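You operate a simulated robot arm through the tools that you are given. There is no shell and no other tool. Be economical: measure what you need, move in short steps, check, and stop when the job is done.

The job below is to be done with a simulated robot arm. You get a single attempt, and the scene is never put back.

## Task
Put one of the cards from the top of the picking table on the white tile.

It is judged by the outcome, as a careful person would: the job done as asked, and still so three seconds after it is handed in. It fails if anything else is knocked over, pushed out of place, dropped, spilled or broken.

## Robot
A 7-joint arm with a two-finger parallel gripper, fixed in place. Base frame: the origin is at the foot of the arm, x ahead of it, y to its left, z up; the work surface is at about z = 0. Lengths are in cm, angles in rad, forces in N, time in s.
With the tool pointing down near the work surface it reaches from about 24 to 62 cm from the base axis. Its first joint turns from -1.152 to 1.152 rad. Payload 2.6 kg.
Tool frame: the origin (TCP) lies between the finger pads and is the grasp point; the fingertips stand 3 cm ahead of it; z points along the fingers, y is the line along which they close. The gripper opens to 9.4 cm. The fingers are 2.8 cm wide and 1 cm thick; the gripper's body (5 by 9.6 cm) begins 5.5 cm behind the TCP.
Orientation is told as [roll, pitch, yaw] about the base's x, y, z axes, in that order, counted from this pose: with the fingers straight down and closing along the base's y, the tool's x points along the base's -x, its y along +y and its z along -z.

## Interface
- The arm moves only by the tool drive_tool. Its argument "increments" is a list of rows, each a list of 6 numbers: the shift along the tool's x, y, z in m, then the turn, a rotation vector about the tool's x, y, z in rad. In form: [[dx, dy, dz, wx, wy, wz], ...]. A call has 1 to 10 rows; each row is the pose to reach, as a shift and turn from the pose commanded when the call began, along the tool's axes at that moment. "gripper" is the finger opening in m, from 0 to 0.094, set as the call begins (left out, the last holds). Each row takes 0.2 s and may step no farther than 5 cm and 0.15 rad from the row before; otherwise, or with a gripper value out of range, the whole call is refused. Where a pose cannot be reached the arm comes as near as it can. A force on the tool above 40 N (or 10 N above the force at the start of the call, whichever is more), or a blocked arm, ends the call early, and 0.2 s more pass. Each finger travels about 7.2 cm/s and halts on what it meets, pressing with about 23 N; the grip force reading is that of the motor and also rises with nothing between the fingers. The clock runs only during rows and for 0.2 s after the last one: add rows that repeat a pose to give the fingers time. It gives the time, the measured TCP pose, the force on the tool (base axes), the opening and the grip force at its end, in the units of the frame above (readings bear some noise).
- Cameras (640 x 400 px; columns grow to the right, rows downward): "scene" is fixed at [5.75, 47.53, 53.45]; the picture's right is [-0.34, -0.94, 0.00], its down [-0.73, 0.27, -0.63] and it looks along [0.59, -0.22, -0.77] (base axes); focal length 324 px, centre (320, 200). "wrist" rides on the gripper at [7.6, 1.4, -10.3] in the tool frame; the picture's right is [-0.18, 0.98, 0.00], its down [-0.75, -0.14, -0.64] and it looks along [-0.63, -0.12, 0.77] (tool axes); focal length 243 px, centre (320, 200). There is no depth. A picture from a camera that has moved, and an enlarged one, comes with that camera's place and axes in the base frame and with its lens. The place of the scene camera against the robot may be out by one fixed shift of up to 1.2 cm in any direction.
- capture(camera): a new picture of that camera. No time passes.
- zoom(camera, box): a new picture of the part [left, top, right, bottom] of that camera's present view, enlarged. No time passes.
- finish_job(): hands the job in; it is judged then, once.

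Go step by step. Nothing tells you positions but the pictures and the camera data: compare them with the known pose of the tool, close in by small moves and look again before you grip or let go. The budget is 90 turns and 42 pictures, counting those below and the enlarged ones. Unless the task says otherwise, let go and move clear before handing in, and close with one line.

The tools are called as name(argument=value, ...) on one line, values as JSON. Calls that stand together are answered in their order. drive_tool: Moves the arm, as the interface text tells. Its arguments: {"type":"object","properties":{"increments":{"type":"array"},"gripper":{"type":"number"}},"required":["increments"]} The other tools are called the same way: capture (camera) takes a picture; zoom (camera, box) takes an enlarged picture of a part of a camera's view; finish_job () hands the job in.

At the start:

```text
t: 0.0
tcp_pos: [25.8, 29.01, 25.48]
ee_rot: [-0.001, 0.0, -0.001]
wrist_force: [-0.3, -0.2, -0.1]
opening: 9.41
gripper_force: 0.1
```

scene: 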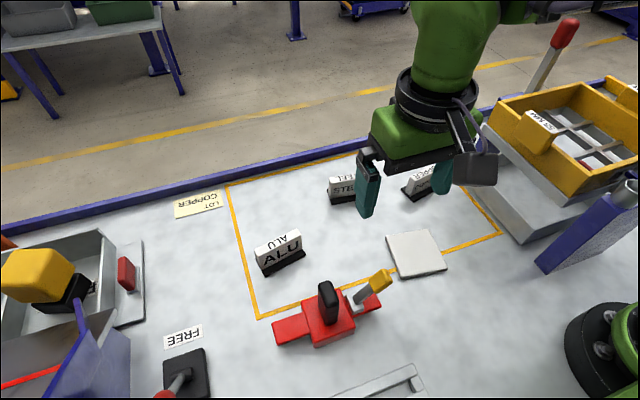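
wrist: 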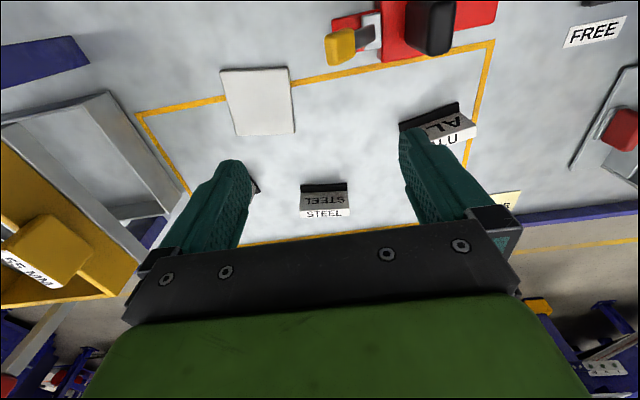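

I see three name blocks (ALU, STEEL, COPPER) in a yellow outline, a white tile, and some signs. I'll look closer to find out what the "cards" are.

zoom(camera="scene", box=[160, 140, 480, 340])

zoom(camera="scene", box=[440, 40, 640, 280])

zoom(camera="scene", box=[0, 200, 240, 400])

```text
2.00 times, centred on (320, 240) of scene
camera zoom: at [5.75, 47.53, 53.45], right [-0.34, -0.94, 0.0], down [-0.73, 0.27, -0.63], along [0.59, -0.22, -0.77], focal length 648 px, centre (320, 120)
```

zoom: 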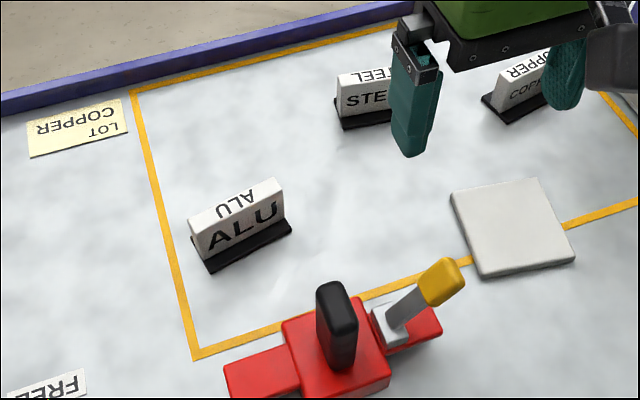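

```text
1.67 times, centred on (540, 160) of scene
camera zoom: at [5.75, 47.53, 53.45], right [-0.34, -0.94, 0.0], down [-0.73, 0.27, -0.63], along [0.59, -0.22, -0.77], focal length 540 px, centre (-47, 267)
```

zoom: 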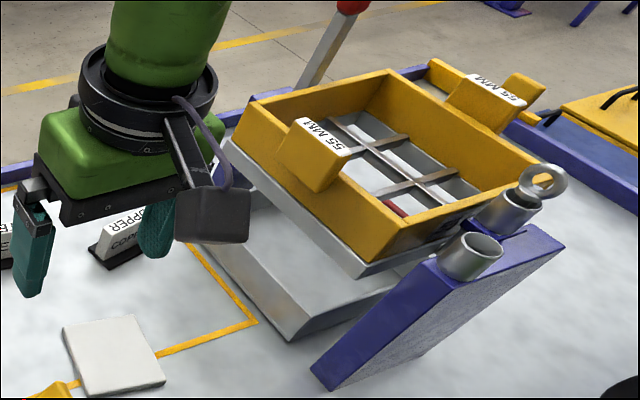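

```text
2.00 times, centred on (120, 300) of scene
camera zoom: at [5.75, 47.53, 53.45], right [-0.34, -0.94, 0.0], down [-0.73, 0.27, -0.63], along [0.59, -0.22, -0.77], focal length 648 px, centre (720, 0)
```

zoom: 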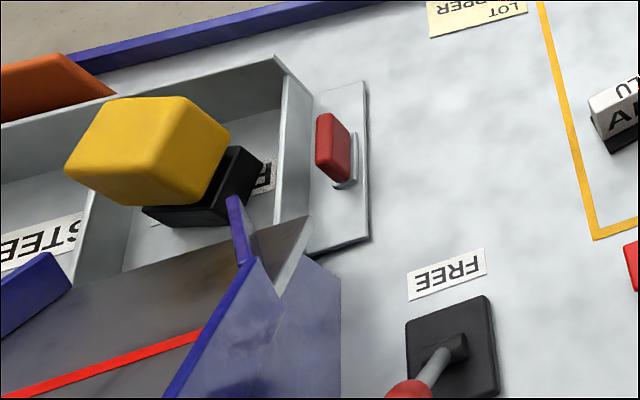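

The blocks in the yellow outline may just be labels. The raised yellow tray at the right has compartments, so I'll lift the arm and look from above with the wrist camera.

drive_tool(increments=[[0, 0, -0.05, 0, 0, 0], [-0.02, 0, -0.09, 0, 0, 0], [-0.04, -0.04, -0.09, 0, 0, 0], [-0.04, -0.08, -0.09, 0, 0, 0], [-0.04, -0.12, -0.09, 0, 0, 0], [-0.04, -0.16, -0.09, 0, 0, 0], [-0.04, -0.2, -0.09, 0, 0, 0], [-0.04, -0.24, -0.09, 0, 0, 0], [-0.04, -0.28, -0.09, 0, 0, 0], [-0.04, -0.28, -0.09, 0, 0, 0]])

capture(camera="wrist")

capture(camera="scene")

```text
t: 2.2
tcp_pos: [29.79, 1.16, 34.69]
ee_rot: [0.001, -0.001, 0.0]
wrist_force: [0.2, -0.9, -0.3]
opening: 9.41
gripper_force: 0.1
```

```text
36 pictures are left
camera wrist: at [22.32, 2.52, 44.82], right [0.18, 0.98, 0.0], down [0.75, -0.14, 0.64], along [0.63, -0.12, -0.77], focal length 243 px, centre (320, 200)
```

wrist: 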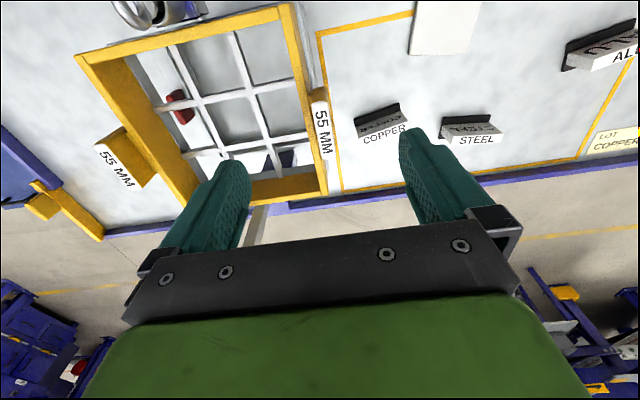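

```text
35 pictures are left
```

scene: 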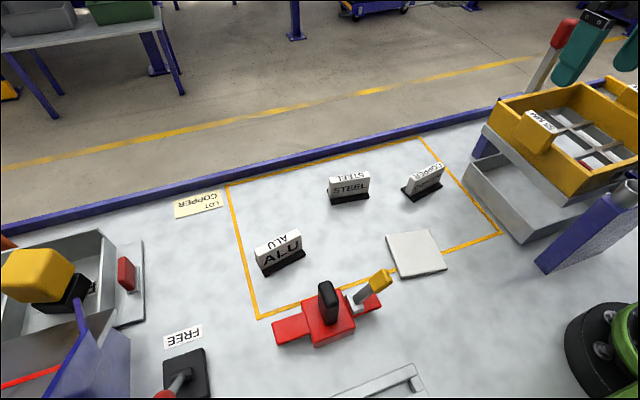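

The tray is an open 55 mm grid with no obvious cards in it. I'll zoom in on the three standing cards and the tray before choosing.

zoom(camera="scene", box=[310, 140, 470, 240])

zoom(camera="wrist", box=[70, 0, 390, 200])

zoom(camera="scene", box=[460, 60, 640, 220])

```text
4.00 times, centred on (390, 190) of scene
camera zoom: at [5.75, 47.53, 53.45], right [-0.34, -0.94, 0.0], down [-0.73, 0.27, -0.63], along [0.59, -0.22, -0.77], focal length 1296 px, centre (40, 240)
```

zoom: 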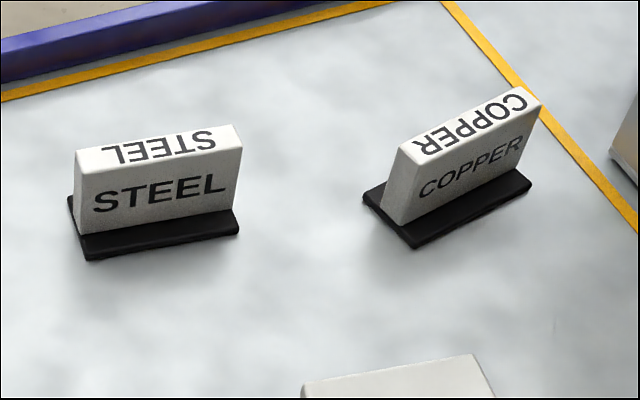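

```text
2.00 times, centred on (230, 100) of wrist
camera zoom: at [22.32, 2.52, 44.82], right [0.18, 0.98, 0.0], down [0.75, -0.14, 0.64], along [0.63, -0.12, -0.77], focal length 485 px, centre (500, 400)
```

zoom: 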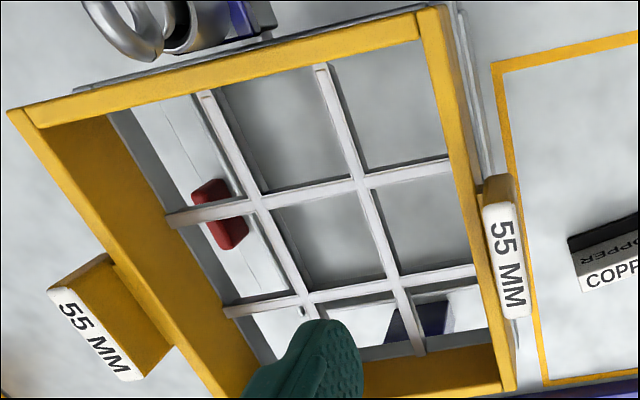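

```text
2.50 times, centred on (550, 140) of scene
camera zoom: at [5.75, 47.53, 53.45], right [-0.34, -0.94, 0.0], down [-0.73, 0.27, -0.63], along [0.59, -0.22, -0.77], focal length 810 px, centre (-255, 350)
```

zoom: 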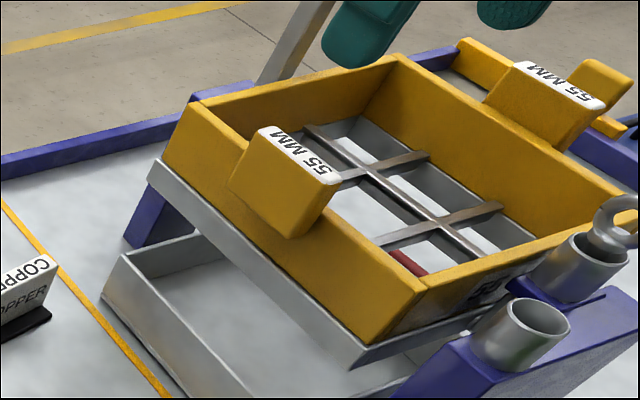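

The cards are the ALU, STEEL and COPPER pieces standing on black feet. COPPER, which also matches the lot note, is at about (42.3, 9.5) with its face normal near base x. I'll hover above it with the tool turned about -1.44 rad, camera on the +y side, away from the tray.

drive_tool(increments=[[-0.0125, 0.008, 0.01, 0, 0, 0.144], [-0.025, 0.016, 0.02, 0, 0, 0.288], [-0.0375, 0.024, 0.03, 0, 0, 0.432], [-0.05, 0.033, 0.04, 0, 0, 0.576], [-0.0625, 0.041, 0.05, 0, 0, 0.72], [-0.075, 0.05, 0.06, 0, 0, 0.864], [-0.0875, 0.058, 0.07, 0, 0, 1.008], [-0.1, 0.066, 0.085, 0, 0, 1.152], [-0.1125, 0.075, 0.095, 0, 0, 1.296], [-0.125, 0.083, 0.107, 0, 0, 1.44]])

capture(camera="wrist")

capture(camera="scene")

```text
t: 4.4
tcp_pos: [42.36, 9.26, 23.8]
ee_rot: [-0.002, 0.0, -1.444]
wrist_force: [0.0, 0.4, 0.6]
opening: 9.4
gripper_force: 0.1
```

```text
31 pictures are left
camera wrist: at [43.04, 17.05, 34.15], right [1.0, -0.06, 0.0], down [-0.04, -0.77, 0.64], along [-0.04, -0.64, -0.77], focal length 243 px, centre (320, 200)
```

wrist: 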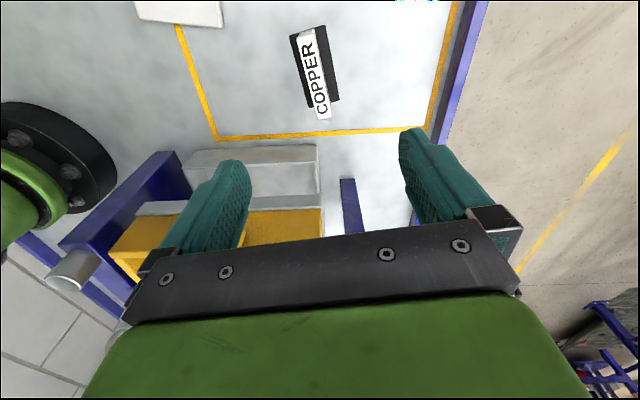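

```text
30 pictures are left
```

scene: 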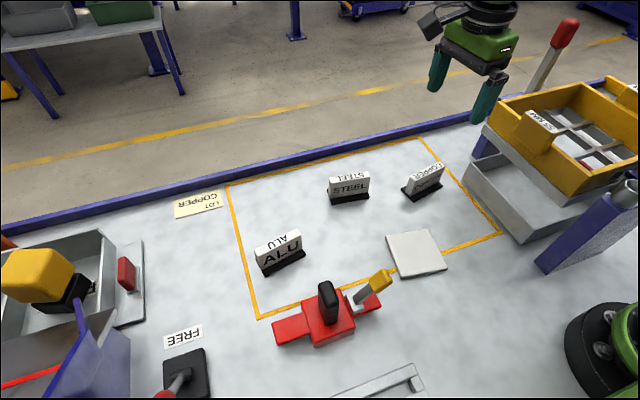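

The card shows up in the upper part of the wrist view, so it lies further toward +y than I estimated. I'll enlarge it to measure.

zoom(camera="wrist", box=[240, 10, 400, 140])

```text
3.08 times, centred on (320, 75) of wrist
camera zoom: at [43.04, 17.05, 34.15], right [1.0, -0.06, 0.0], down [-0.04, -0.77, 0.64], along [-0.04, -0.64, -0.77], focal length 746 px, centre (320, 585)
```

zoom: 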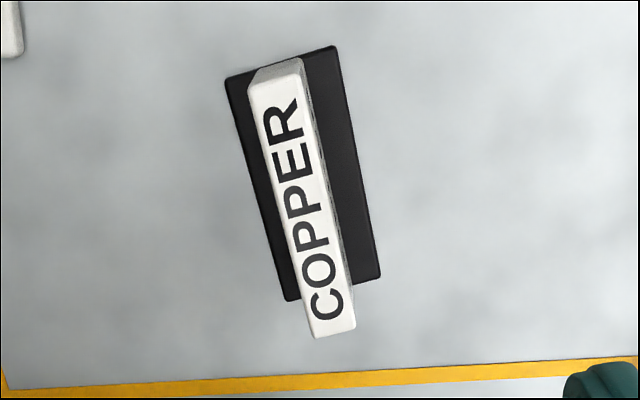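

The COPPER card is centred near (42.05, 10.1), about 5 cm tall, with yaw for the grasp about -1.39. I'll centre over it and descend partway, then look again.

drive_tool(increments=[[0.0087, -0.002, 0, 0, 0, -0.054], [0.0087, -0.002, 0.04, 0, 0, -0.054], [0.0087, -0.002, 0.08, 0, 0, -0.054], [0.0087, -0.002, 0.12, 0, 0, -0.054], [0.0087, -0.002, 0.13, 0, 0, -0.054]])

capture(camera="wrist")

zoom(camera="scene", box=[340, 90, 500, 240])

```text
t: 5.6
tcp_pos: [41.88, 10.13, 10.65]
ee_rot: [-0.001, -0.001, -1.385]
wrist_force: [-0.3, 1.3, 0.3]
opening: 9.39
gripper_force: 0.0
```

```text
28 pictures are left
camera wrist: at [42.05, 17.91, 20.9], right [1.0, 0.0, 0.0], down [0.0, -0.77, 0.64], along [0.0, -0.64, -0.77], focal length 243 px, centre (320, 200)
```

wrist: 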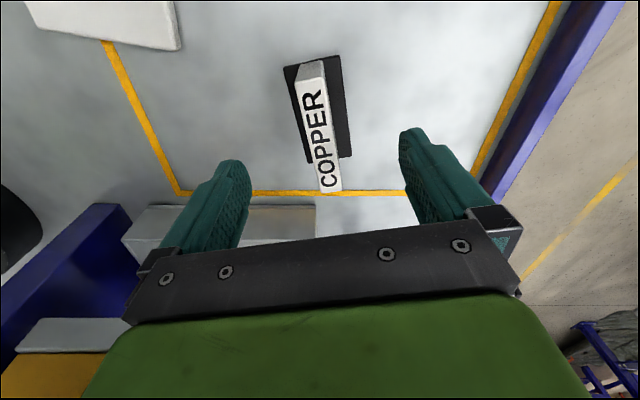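

```text
2.67 times, centred on (420, 165) of scene
camera zoom: at [5.75, 47.53, 53.45], right [-0.34, -0.94, 0.0], down [-0.73, 0.27, -0.63], along [0.59, -0.22, -0.77], focal length 864 px, centre (53, 293)
```

zoom: 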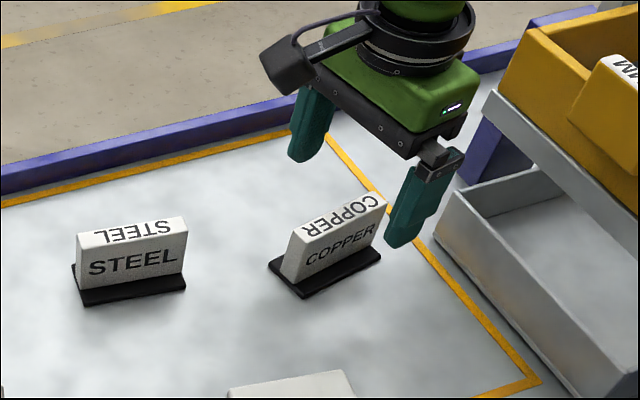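

The card's centre reads (42.2, 10.1), so I'll shift 3 mm and descend until the fingertips are just above the foot. Then I'll check.

drive_tool(increments=[[-0.0006, 0.0031, 0.02, 0, 0, 0], [-0.0006, 0.0031, 0.04, 0, 0, 0], [-0.0006, 0.0031, 0.0575, 0, 0, 0], [-0.0006, 0.0031, 0.0575, 0, 0, 0]], gripper=0.06)

zoom(camera="scene", box=[360, 120, 480, 220])

capture(camera="wrist")

```text
t: 6.6
tcp_pos: [42.25, 10.19, 4.79]
ee_rot: [-0.003, -0.001, -1.388]
wrist_force: [-0.5, 0.5, 0.1]
opening: 5.99
gripper_force: 0.0
```

```text
4.00 times, centred on (420, 170) of scene
camera zoom: at [5.75, 47.53, 53.45], right [-0.34, -0.94, 0.0], down [-0.73, 0.27, -0.63], along [0.59, -0.22, -0.77], focal length 1296 px, centre (-80, 320)
```

zoom: 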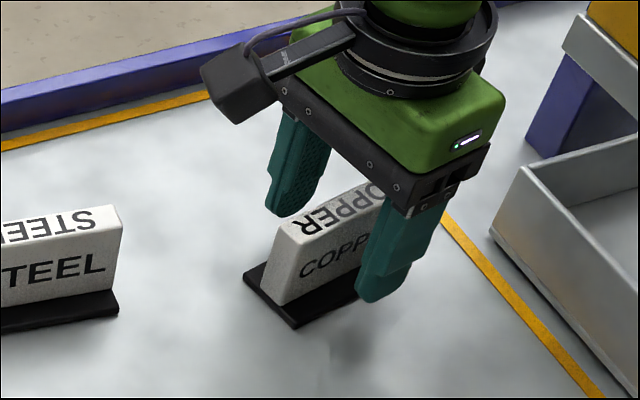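

```text
25 pictures are left
camera wrist: at [42.38, 17.97, 15.09], right [1.0, 0.0, 0.0], down [0.0, -0.77, 0.64], along [0.0, -0.64, -0.77], focal length 243 px, centre (320, 200)
```

wrist: 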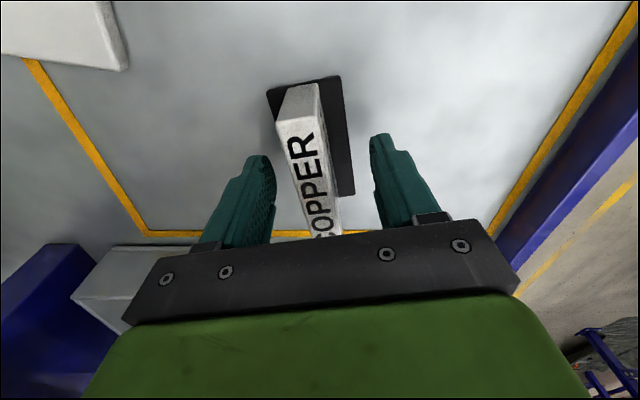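

The card sits between the pads within 2 mm, and the fingertips clear the foot. I'll close on it.

drive_tool(increments=[[0, 0, 0, 0, 0, 0], [0, 0, 0, 0, 0, 0], [0, 0, 0, 0, 0, 0], [0, 0, 0, 0, 0, 0], [0, 0, 0, 0, 0, 0]], gripper=0)

```text
t: 7.8
tcp_pos: [42.08, 10.23, 4.92]
ee_rot: [0.0, 0.0, -1.387]
wrist_force: [0.5, -0.6, 0.6]
opening: 2.12
gripper_force: 23.0
```

The fingers closed on 2.1 cm of card with 23 N. I'll lift a little and check that the card and its foot come up together.

drive_tool(increments=[[0, 0, -0.01, 0, 0, 0], [0, 0, -0.03, 0, 0, 0], [0, 0, -0.05, 0, 0, 0], [0, 0, -0.05, 0, 0, 0]])

capture(camera="scene")

capture(camera="wrist")

```text
t: 8.8
tcp_pos: [42.1, 10.08, 9.88]
ee_rot: [0.0, 0.0, -1.386]
wrist_force: [0.2, 0.6, -0.1]
opening: 0.0
gripper_force: 22.9
```

```text
24 pictures are left
```

scene: 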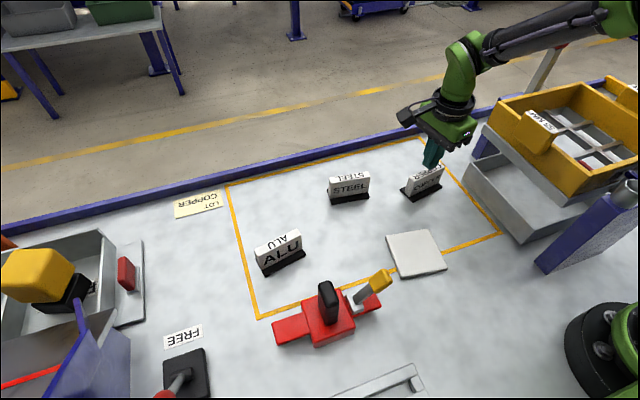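

```text
23 pictures are left
camera wrist: at [42.29, 17.86, 20.06], right [1.0, 0.0, 0.0], down [0.0, -0.77, 0.64], along [0.0, -0.64, -0.77], focal length 243 px, centre (320, 200)
```

wrist: 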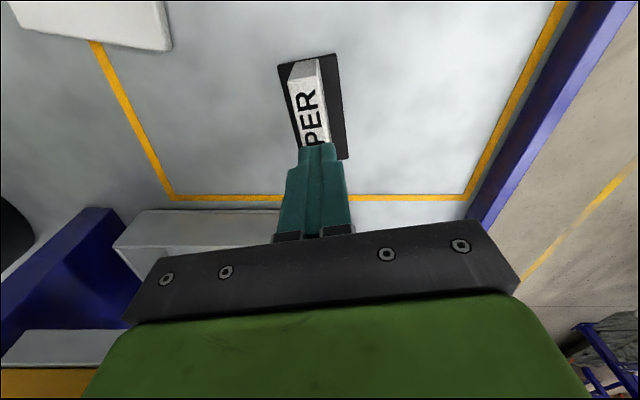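

The fingers slipped off upward and the card is still standing in place. I'll inspect its shape and whether it moved.

zoom(camera="wrist", box=[250, 30, 380, 180])

zoom(camera="scene", box=[385, 150, 465, 210])

zoom(camera="scene", box=[240, 215, 320, 285])

```text
2.67 times, centred on (315, 105) of wrist
camera zoom: at [42.29, 17.86, 20.06], right [1.0, 0.0, 0.0], down [0.0, -0.77, 0.64], along [0.0, -0.64, -0.77], focal length 647 px, centre (333, 453)
```

zoom: 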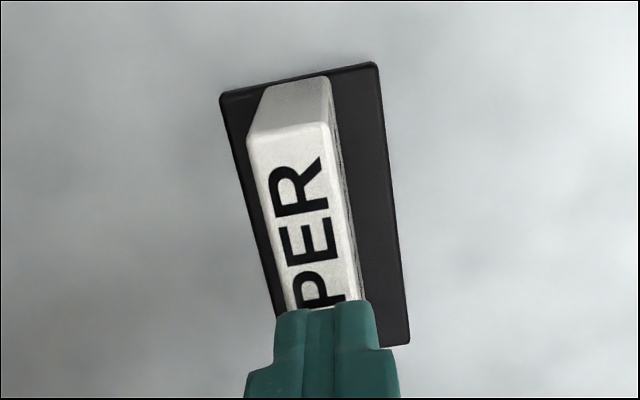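

```text
6.67 times, centred on (425, 180) of scene
camera zoom: at [5.75, 47.53, 53.45], right [-0.34, -0.94, 0.0], down [-0.73, 0.27, -0.63], along [0.59, -0.22, -0.77], focal length 2160 px, centre (-380, 333)
```

zoom: 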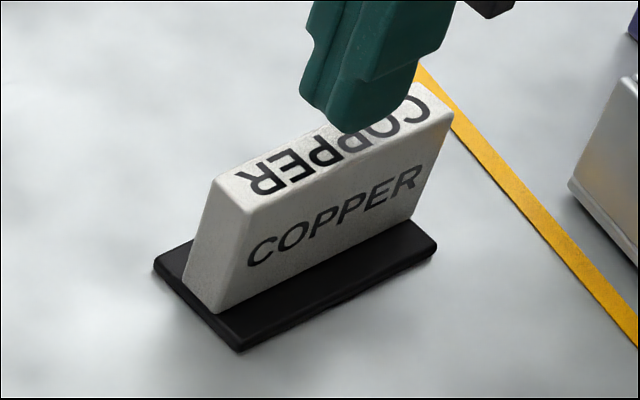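

```text
5.71 times, centred on (280, 250) of scene
camera zoom: at [5.75, 47.53, 53.45], right [-0.34, -0.94, 0.0], down [-0.73, 0.27, -0.63], along [0.59, -0.22, -0.77], focal length 1851 px, centre (549, -86)
```

zoom: 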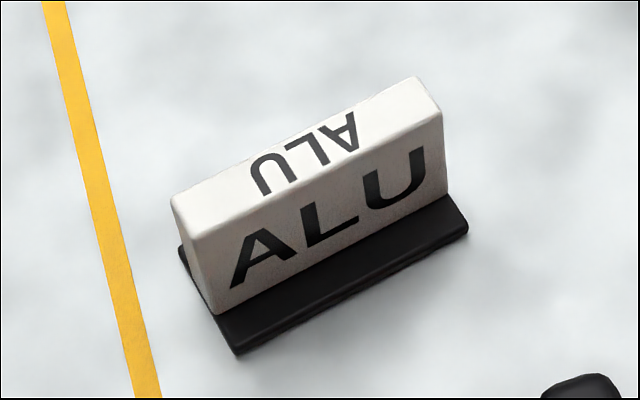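

The card is straight-sided and looks unmoved, so it may be heavy, slippery or held. I'll regrip slightly lower and lift by millimetres, reading the force.

drive_tool(increments=[[0, 0, 0, 0, 0, 0], [0, 0, 0, 0, 0, 0], [0, 0, 0, 0, 0, 0], [0, 0.001, 0.02, 0, 0, 0], [0, 0.001, 0.04, 0, 0, 0], [0, 0.001, 0.054, 0, 0, 0], [0, 0.001, 0.054, 0, 0, 0]], gripper=0.06)

drive_tool(increments=[[0, 0, 0, 0, 0, 0], [0, 0, 0, 0, 0, 0], [0, 0, 0, 0, 0, 0], [0, 0, 0, 0, 0, 0], [0, 0, 0, 0, 0, 0]], gripper=0)

drive_tool(increments=[[0, 0, -0.002, 0, 0, 0], [0, 0, -0.003, 0, 0, 0]])

drive_tool(increments=[[0, 0, -0.002, 0, 0, 0], [0, 0, -0.003, 0, 0, 0]])

```text
t: 10.4
tcp_pos: [42.3, 10.21, 4.41]
ee_rot: [0.001, -0.001, -1.385]
wrist_force: [-0.2, -0.8, -0.1]
opening: 6.02
gripper_force: 0.0
```

```text
t: 11.6
tcp_pos: [42.31, 10.18, 4.43]
ee_rot: [-0.001, -0.001, -1.385]
wrist_force: [-0.1, 0.1, 0.7]
opening: 2.16
gripper_force: 22.6
```

```text
t: 12.2
tcp_pos: [42.36, 10.13, 4.81]
ee_rot: [0.0, 0.002, -1.386]
wrist_force: [0.8, 0.5, 0.2]
opening: 2.19
gripper_force: 22.8
```

```text
t: 12.8
tcp_pos: [42.35, 10.16, 5.07]
ee_rot: [0.001, -0.001, -1.386]
wrist_force: [-0.5, 0.5, 0.5]
opening: 2.18
gripper_force: 23.0
```

The lift force reads almost zero. I'll look at whether the card is rising or the pads are sliding.

zoom(camera="scene", box=[385, 140, 465, 210])

```text
5.71 times, centred on (425, 175) of scene
camera zoom: at [5.75, 47.53, 53.45], right [-0.34, -0.94, 0.0], down [-0.73, 0.27, -0.63], along [0.59, -0.22, -0.77], focal length 1851 px, centre (-280, 343)
```

zoom: 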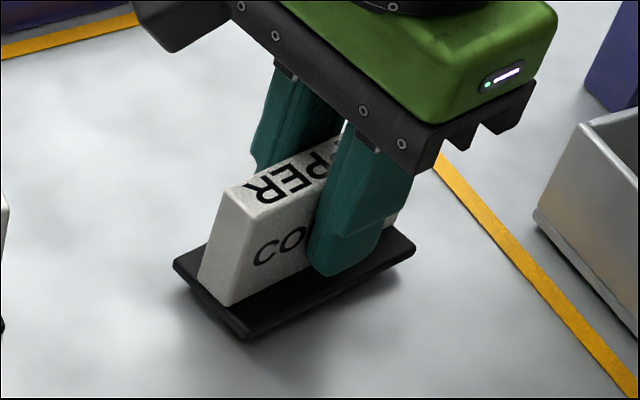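

The card and its foot appear to be just off the table, so the earlier lift was probably too brisk. I'll continue gently.

drive_tool(increments=[[0, 0, -0.001, 0, 0, 0], [0, 0, -0.003, 0, 0, 0], [0, 0, -0.005, 0, 0, 0], [0, 0, -0.007, 0, 0, 0], [0, 0, -0.009, 0, 0, 0], [0, 0, -0.01, 0, 0, 0]])

zoom(camera="scene", box=[385, 140, 465, 210])

```text
t: 14.2
tcp_pos: [42.23, 10.15, 6.12]
ee_rot: [-0.001, 0.001, -1.386]
wrist_force: [-0.5, 0.6, -0.8]
opening: 2.18
gripper_force: 23.0
```

```text
5.71 times, centred on (425, 175) of scene
camera zoom: at [5.75, 47.53, 53.45], right [-0.34, -0.94, 0.0], down [-0.73, 0.27, -0.63], along [0.59, -0.22, -0.77], focal length 1851 px, centre (-280, 343)
```

zoom: 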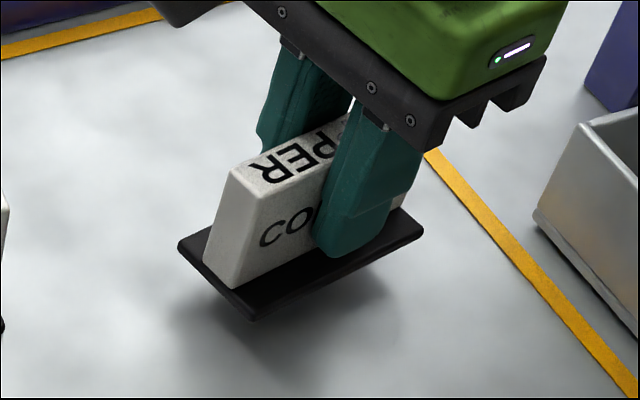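

The card is held and level. I'll lift 4 cm slowly, then carry it gently toward the tile at about (28.1, 20.0), turning to yaw -1.70 to line up with the tile.

drive_tool(increments=[[0, 0, -0.002, 0, 0, 0], [0, 0, -0.006, 0, 0, 0], [0, 0, -0.011, 0, 0, 0], [0, 0, -0.016, 0, 0, 0], [0, 0, -0.021, 0, 0, 0], [0, 0, -0.026, 0, 0, 0], [0, 0, -0.031, 0, 0, 0], [0, 0, -0.036, 0, 0, 0], [0, 0, -0.039, 0, 0, 0], [0, 0, -0.04, 0, 0, 0]])

zoom(camera="scene", box=[375, 110, 475, 210])

```text
t: 16.4
tcp_pos: [42.45, 10.08, 10.24]
ee_rot: [-0.001, 0.001, -1.387]
wrist_force: [-0.6, -0.7, -1.2]
opening: 2.19
gripper_force: 23.4
```

```text
4.00 times, centred on (425, 160) of scene
camera zoom: at [5.75, 47.53, 53.45], right [-0.34, -0.94, 0.0], down [-0.73, 0.27, -0.63], along [0.59, -0.22, -0.77], focal length 1296 px, centre (-100, 360)
```

zoom: 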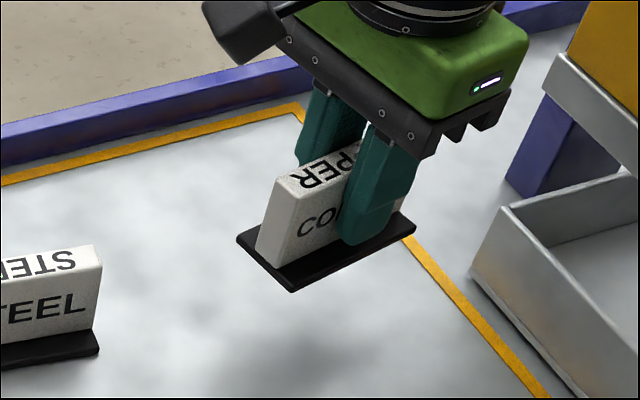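

It is firmly held, with the foot about 5 cm clear of the table. I'll carry it halfway to the tile.

drive_tool(increments=[[0.002, -0.002, 0, 0, 0, 0], [0.0074, -0.0074, 0, 0, 0, 0], [0.0148, -0.0147, 0, 0, 0, 0], [0.0222, -0.022, 0, 0, 0, 0], [0.0296, -0.0294, 0, 0, 0, 0], [0.037, -0.0367, 0, 0, 0, 0], [0.0444, -0.044, 0, 0, 0, 0], [0.0518, -0.0514, 0, 0, 0, 0], [0.0586, -0.058, 0, 0, 0, 0], [0.0617, -0.0612, 0, 0, 0, 0]])

drive_tool(increments=[[0.002, -0.002, 0, 0, 0, 0.01], [0.0074, -0.0074, 0, 0, 0, 0.038], [0.0148, -0.0147, 0, 0, 0, 0.075], [0.0222, -0.022, 0, 0, 0, 0.113], [0.0296, -0.0294, 0, 0, 0, 0.15], [0.037, -0.0367, 0, 0, 0, 0.19], [0.0444, -0.044, 0, 0, 0, 0.227], [0.0518, -0.0514, 0, 0, 0, 0.265], [0.0586, -0.058, 0, 0, 0, 0.3], [0.0617, -0.0612, 0, 0, 0, 0.315]])

capture(camera="scene")

capture(camera="wrist")

```text
t: 18.6
tcp_pos: [35.25, 15.3, 10.13]
ee_rot: [-0.001, -0.001, -1.387]
wrist_force: [0.1, -0.1, -0.6]
opening: 2.21
gripper_force: 22.9
```

```text
t: 20.8
tcp_pos: [28.0, 20.07, 10.17]
ee_rot: [0.0, 0.0, -1.702]
wrist_force: [-0.4, 0.4, -0.1]
opening: 2.18
gripper_force: 23.3
```

```text
16 pictures are left
```

scene: 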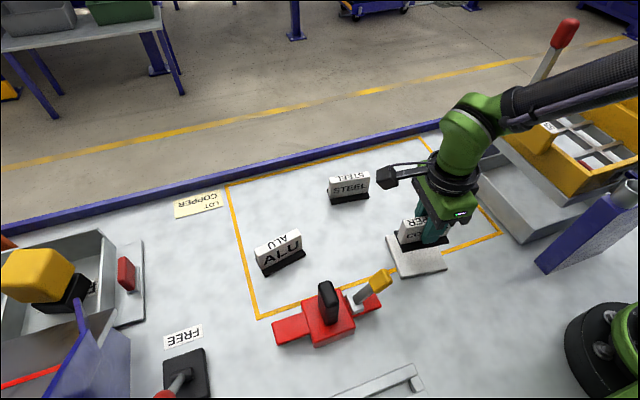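

```text
15 pictures are left
camera wrist: at [30.6, 27.46, 20.52], right [0.95, -0.31, 0.0], down [-0.24, -0.73, 0.64], along [-0.2, -0.61, -0.77], focal length 243 px, centre (320, 200)
```

wrist: 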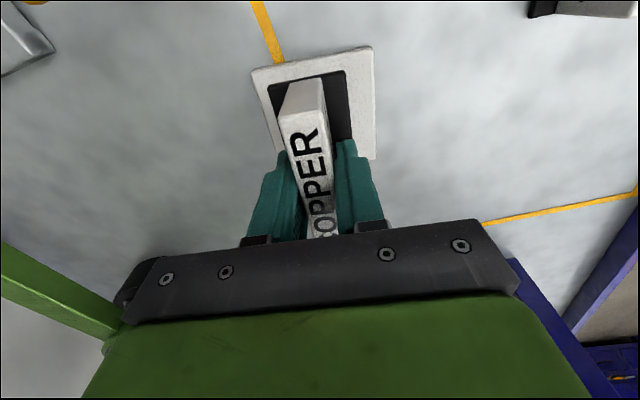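

The tile centre reads (28.3, 20.15) and the foot centre about (28.35, 20.35), nearly aligned. I'll shift 2 mm, trim the yaw and lower 4 cm gently.

drive_tool(increments=[[-0.001, 0, 0.002, 0, 0, 0.007], [-0.002, 0, 0.007, 0, 0, 0.014], [-0.002, 0, 0.012, 0, 0, 0.014], [-0.002, 0, 0.017, 0, 0, 0.014], [-0.002, 0, 0.022, 0, 0, 0.014], [-0.002, 0, 0.027, 0, 0, 0.014], [-0.002, 0, 0.032, 0, 0, 0.014], [-0.002, 0, 0.037, 0, 0, 0.014], [-0.002, 0, 0.04, 0, 0, 0.014], [-0.002, 0, 0.04, 0, 0, 0.014]])

zoom(camera="scene", box=[370, 200, 470, 290])

capture(camera="wrist")

```text
t: 23.0
tcp_pos: [28.05, 19.75, 6.11]
ee_rot: [0.0, 0.0, -1.715]
wrist_force: [0.0, 0.5, -0.1]
opening: 2.19
gripper_force: 22.6
```

```text
4.44 times, centred on (420, 245) of scene
camera zoom: at [5.75, 47.53, 53.45], right [-0.34, -0.94, 0.0], down [-0.73, 0.27, -0.63], along [0.59, -0.22, -0.77], focal length 1440 px, centre (-124, 0)
```

zoom: 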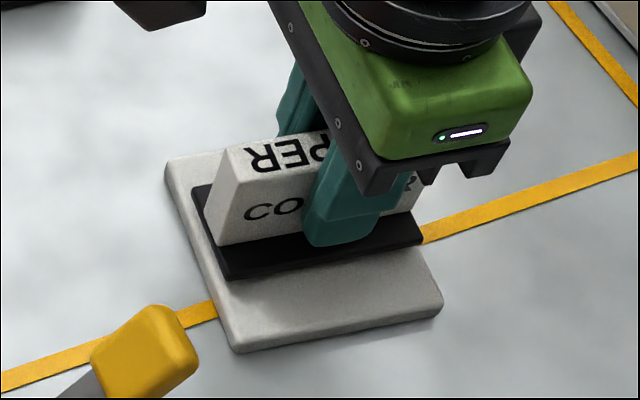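

```text
13 pictures are left
camera wrist: at [30.79, 27.17, 16.35], right [0.95, -0.32, 0.0], down [-0.25, -0.73, 0.64], along [-0.21, -0.61, -0.77], focal length 243 px, centre (320, 200)
```

wrist: 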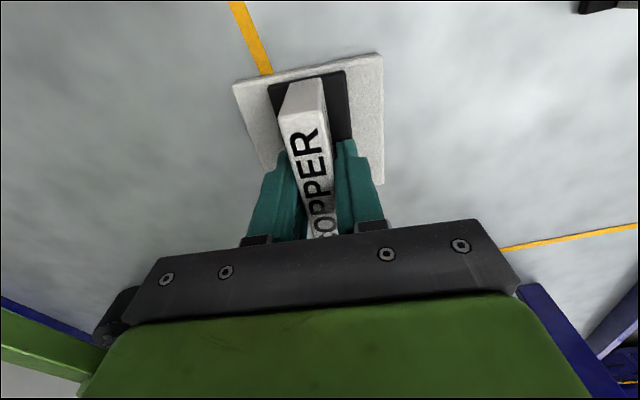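

The foot is about 1 cm above the tile and centred with margins of 2–3 mm at the ends. I'll lower in small steps, watching the force.

drive_tool(increments=[[0, 0, 0.002, 0, 0, 0], [0, 0, 0.004, 0, 0, 0], [0, 0, 0.006, 0, 0, 0], [0, 0, 0.006, 0, 0, 0]])

drive_tool(increments=[[0, 0, 0.001, 0, 0, 0], [0, 0, 0.002, 0, 0, 0], [0, 0, 0.002, 0, 0, 0]])

zoom(camera="scene", box=[370, 200, 470, 290])

```text
t: 24.0
tcp_pos: [28.07, 19.93, 5.72]
ee_rot: [-0.001, 0.0, -1.715]
wrist_force: [-1.5, -1.6, 8.7]
opening: 2.16
gripper_force: 23.0
```

```text
t: 24.8
tcp_pos: [28.19, 19.94, 5.56]
ee_rot: [0.002, 0.003, -1.716]
wrist_force: [-4.2, 1.1, 18.3]
opening: 2.17
gripper_force: 22.8
```

```text
4.44 times, centred on (420, 245) of scene
camera zoom: at [5.74, 47.52, 53.45], right [-0.34, -0.94, 0.0], down [-0.73, 0.27, -0.63], along [0.59, -0.22, -0.77], focal length 1440 px, centre (-124, 0)
```

zoom: 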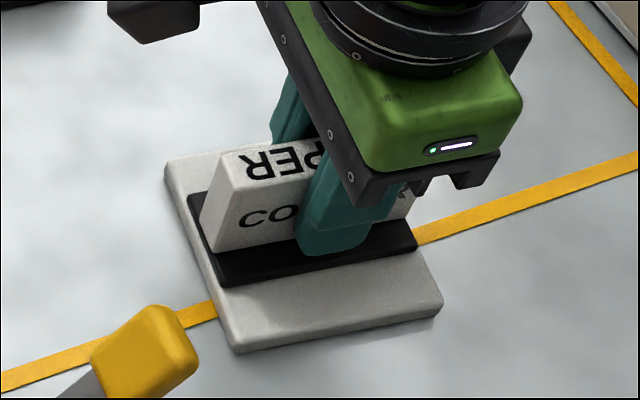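

The foot is on the tile with some downward force. I'll ease off about 3 mm to unload, then check before releasing.

drive_tool(increments=[[0, 0, -0.001, 0, 0, 0], [0, 0, -0.002, 0, 0, 0], [0, 0, -0.003, 0, 0, 0], [0, 0, -0.003, 0, 0, 0]])

zoom(camera="scene", box=[370, 200, 470, 290])

```text
t: 25.8
tcp_pos: [27.98, 19.87, 5.62]
ee_rot: [0.002, 0.001, -1.716]
wrist_force: [0.3, -1.1, -0.6]
opening: 2.19
gripper_force: 23.2
```

```text
4.44 times, centred on (420, 245) of scene
camera zoom: at [5.75, 47.53, 53.45], right [-0.34, -0.94, 0.0], down [-0.73, 0.27, -0.63], along [0.59, -0.22, -0.77], focal length 1440 px, centre (-124, 0)
```

zoom: 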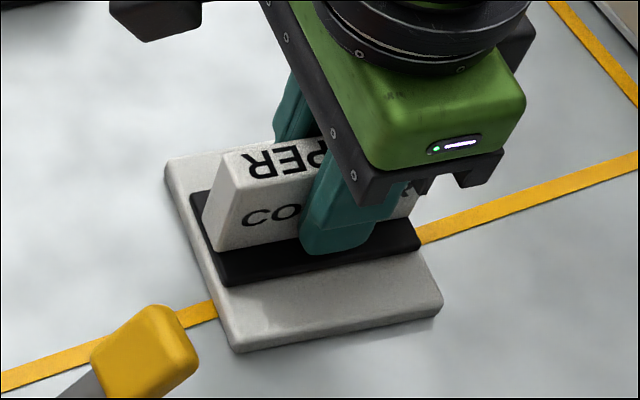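

It is unloaded, perhaps a millimetre up. I'll lower 1.5 mm and then open the fingers.

drive_tool(increments=[[0, 0, 0.001, 0, 0, 0], [0, 0, 0.0015, 0, 0, 0]])

drive_tool(increments=[[0, 0, 0, 0, 0, 0], [0, 0, 0, 0, 0, 0], [0, 0, 0, 0, 0, 0], [0, 0, 0, 0, 0, 0]], gripper=0.06)

zoom(camera="scene", box=[360, 180, 480, 290])

```text
t: 26.4
tcp_pos: [28.03, 19.92, 5.46]
ee_rot: [-0.001, 0.0, -1.715]
wrist_force: [-0.5, -0.1, -0.7]
opening: 2.17
gripper_force: 22.8
```

```text
t: 27.4
tcp_pos: [28.08, 19.74, 5.54]
ee_rot: [-0.002, 0.0, -1.716]
wrist_force: [0.2, -0.1, 0.1]
opening: 6.0
gripper_force: 0.0
```

```text
3.64 times, centred on (420, 235) of scene
camera zoom: at [5.75, 47.53, 53.45], right [-0.34, -0.94, 0.0], down [-0.73, 0.27, -0.63], along [0.59, -0.22, -0.77], focal length 1178 px, centre (-44, 73)
```

zoom: 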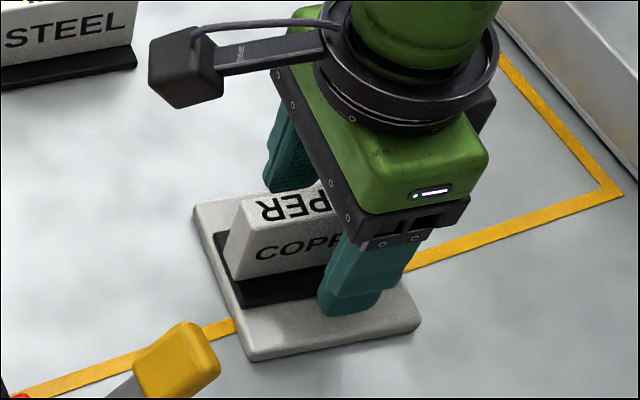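

The card is released and standing on the tile. I'll lift straight up and check the result.

drive_tool(increments=[[0, 0, -0.005, 0, 0, 0], [0, 0, -0.02, 0, 0, 0], [0, 0, -0.04, 0, 0, 0], [0, 0, -0.07, 0, 0, 0], [0, 0, -0.1, 0, 0, 0], [0, 0, -0.13, 0, 0, 0], [0, 0, -0.16, 0, 0, 0], [0, 0, -0.16, 0, 0, 0]])

capture(camera="scene")

capture(camera="wrist")

```text
t: 29.2
tcp_pos: [27.97, 19.81, 21.59]
ee_rot: [0.0, -0.001, -1.716]
wrist_force: [0.1, -0.7, -0.4]
opening: 5.99
gripper_force: 0.0
```

```text
9 pictures are left
```

scene: 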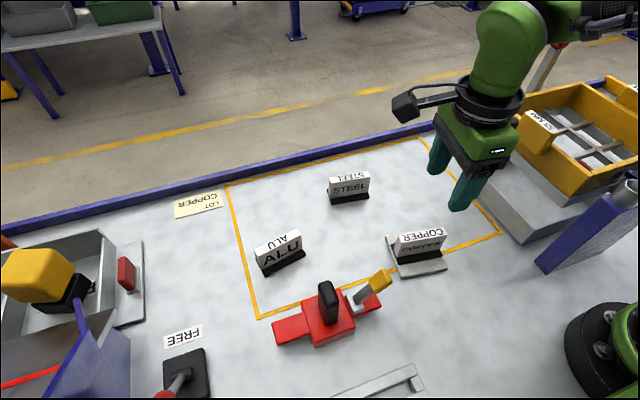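

```text
8 pictures are left
camera wrist: at [30.61, 27.2, 31.81], right [0.95, -0.32, 0.0], down [-0.25, -0.73, 0.64], along [-0.21, -0.61, -0.77], focal length 243 px, centre (320, 200)
```

wrist: 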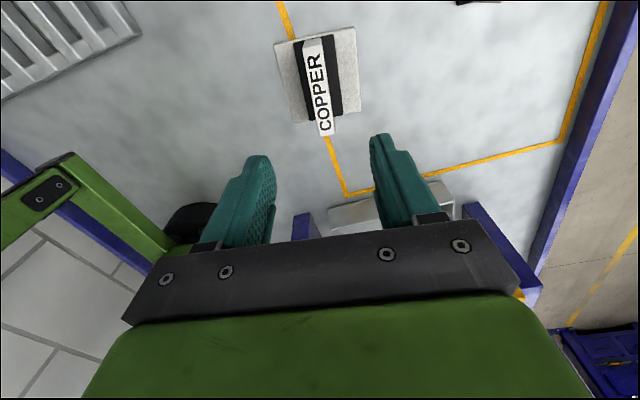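

The COPPER card stands upright, centred on the white tile. Nothing else has moved and the gripper is clear, so I'm handing it in.

finish_job()

```text
The job is handed in.
```

The COPPER card is standing upright on the white tile. It slipped out of the gripper on the first lift but stayed standing, and nothing else was disturbed.
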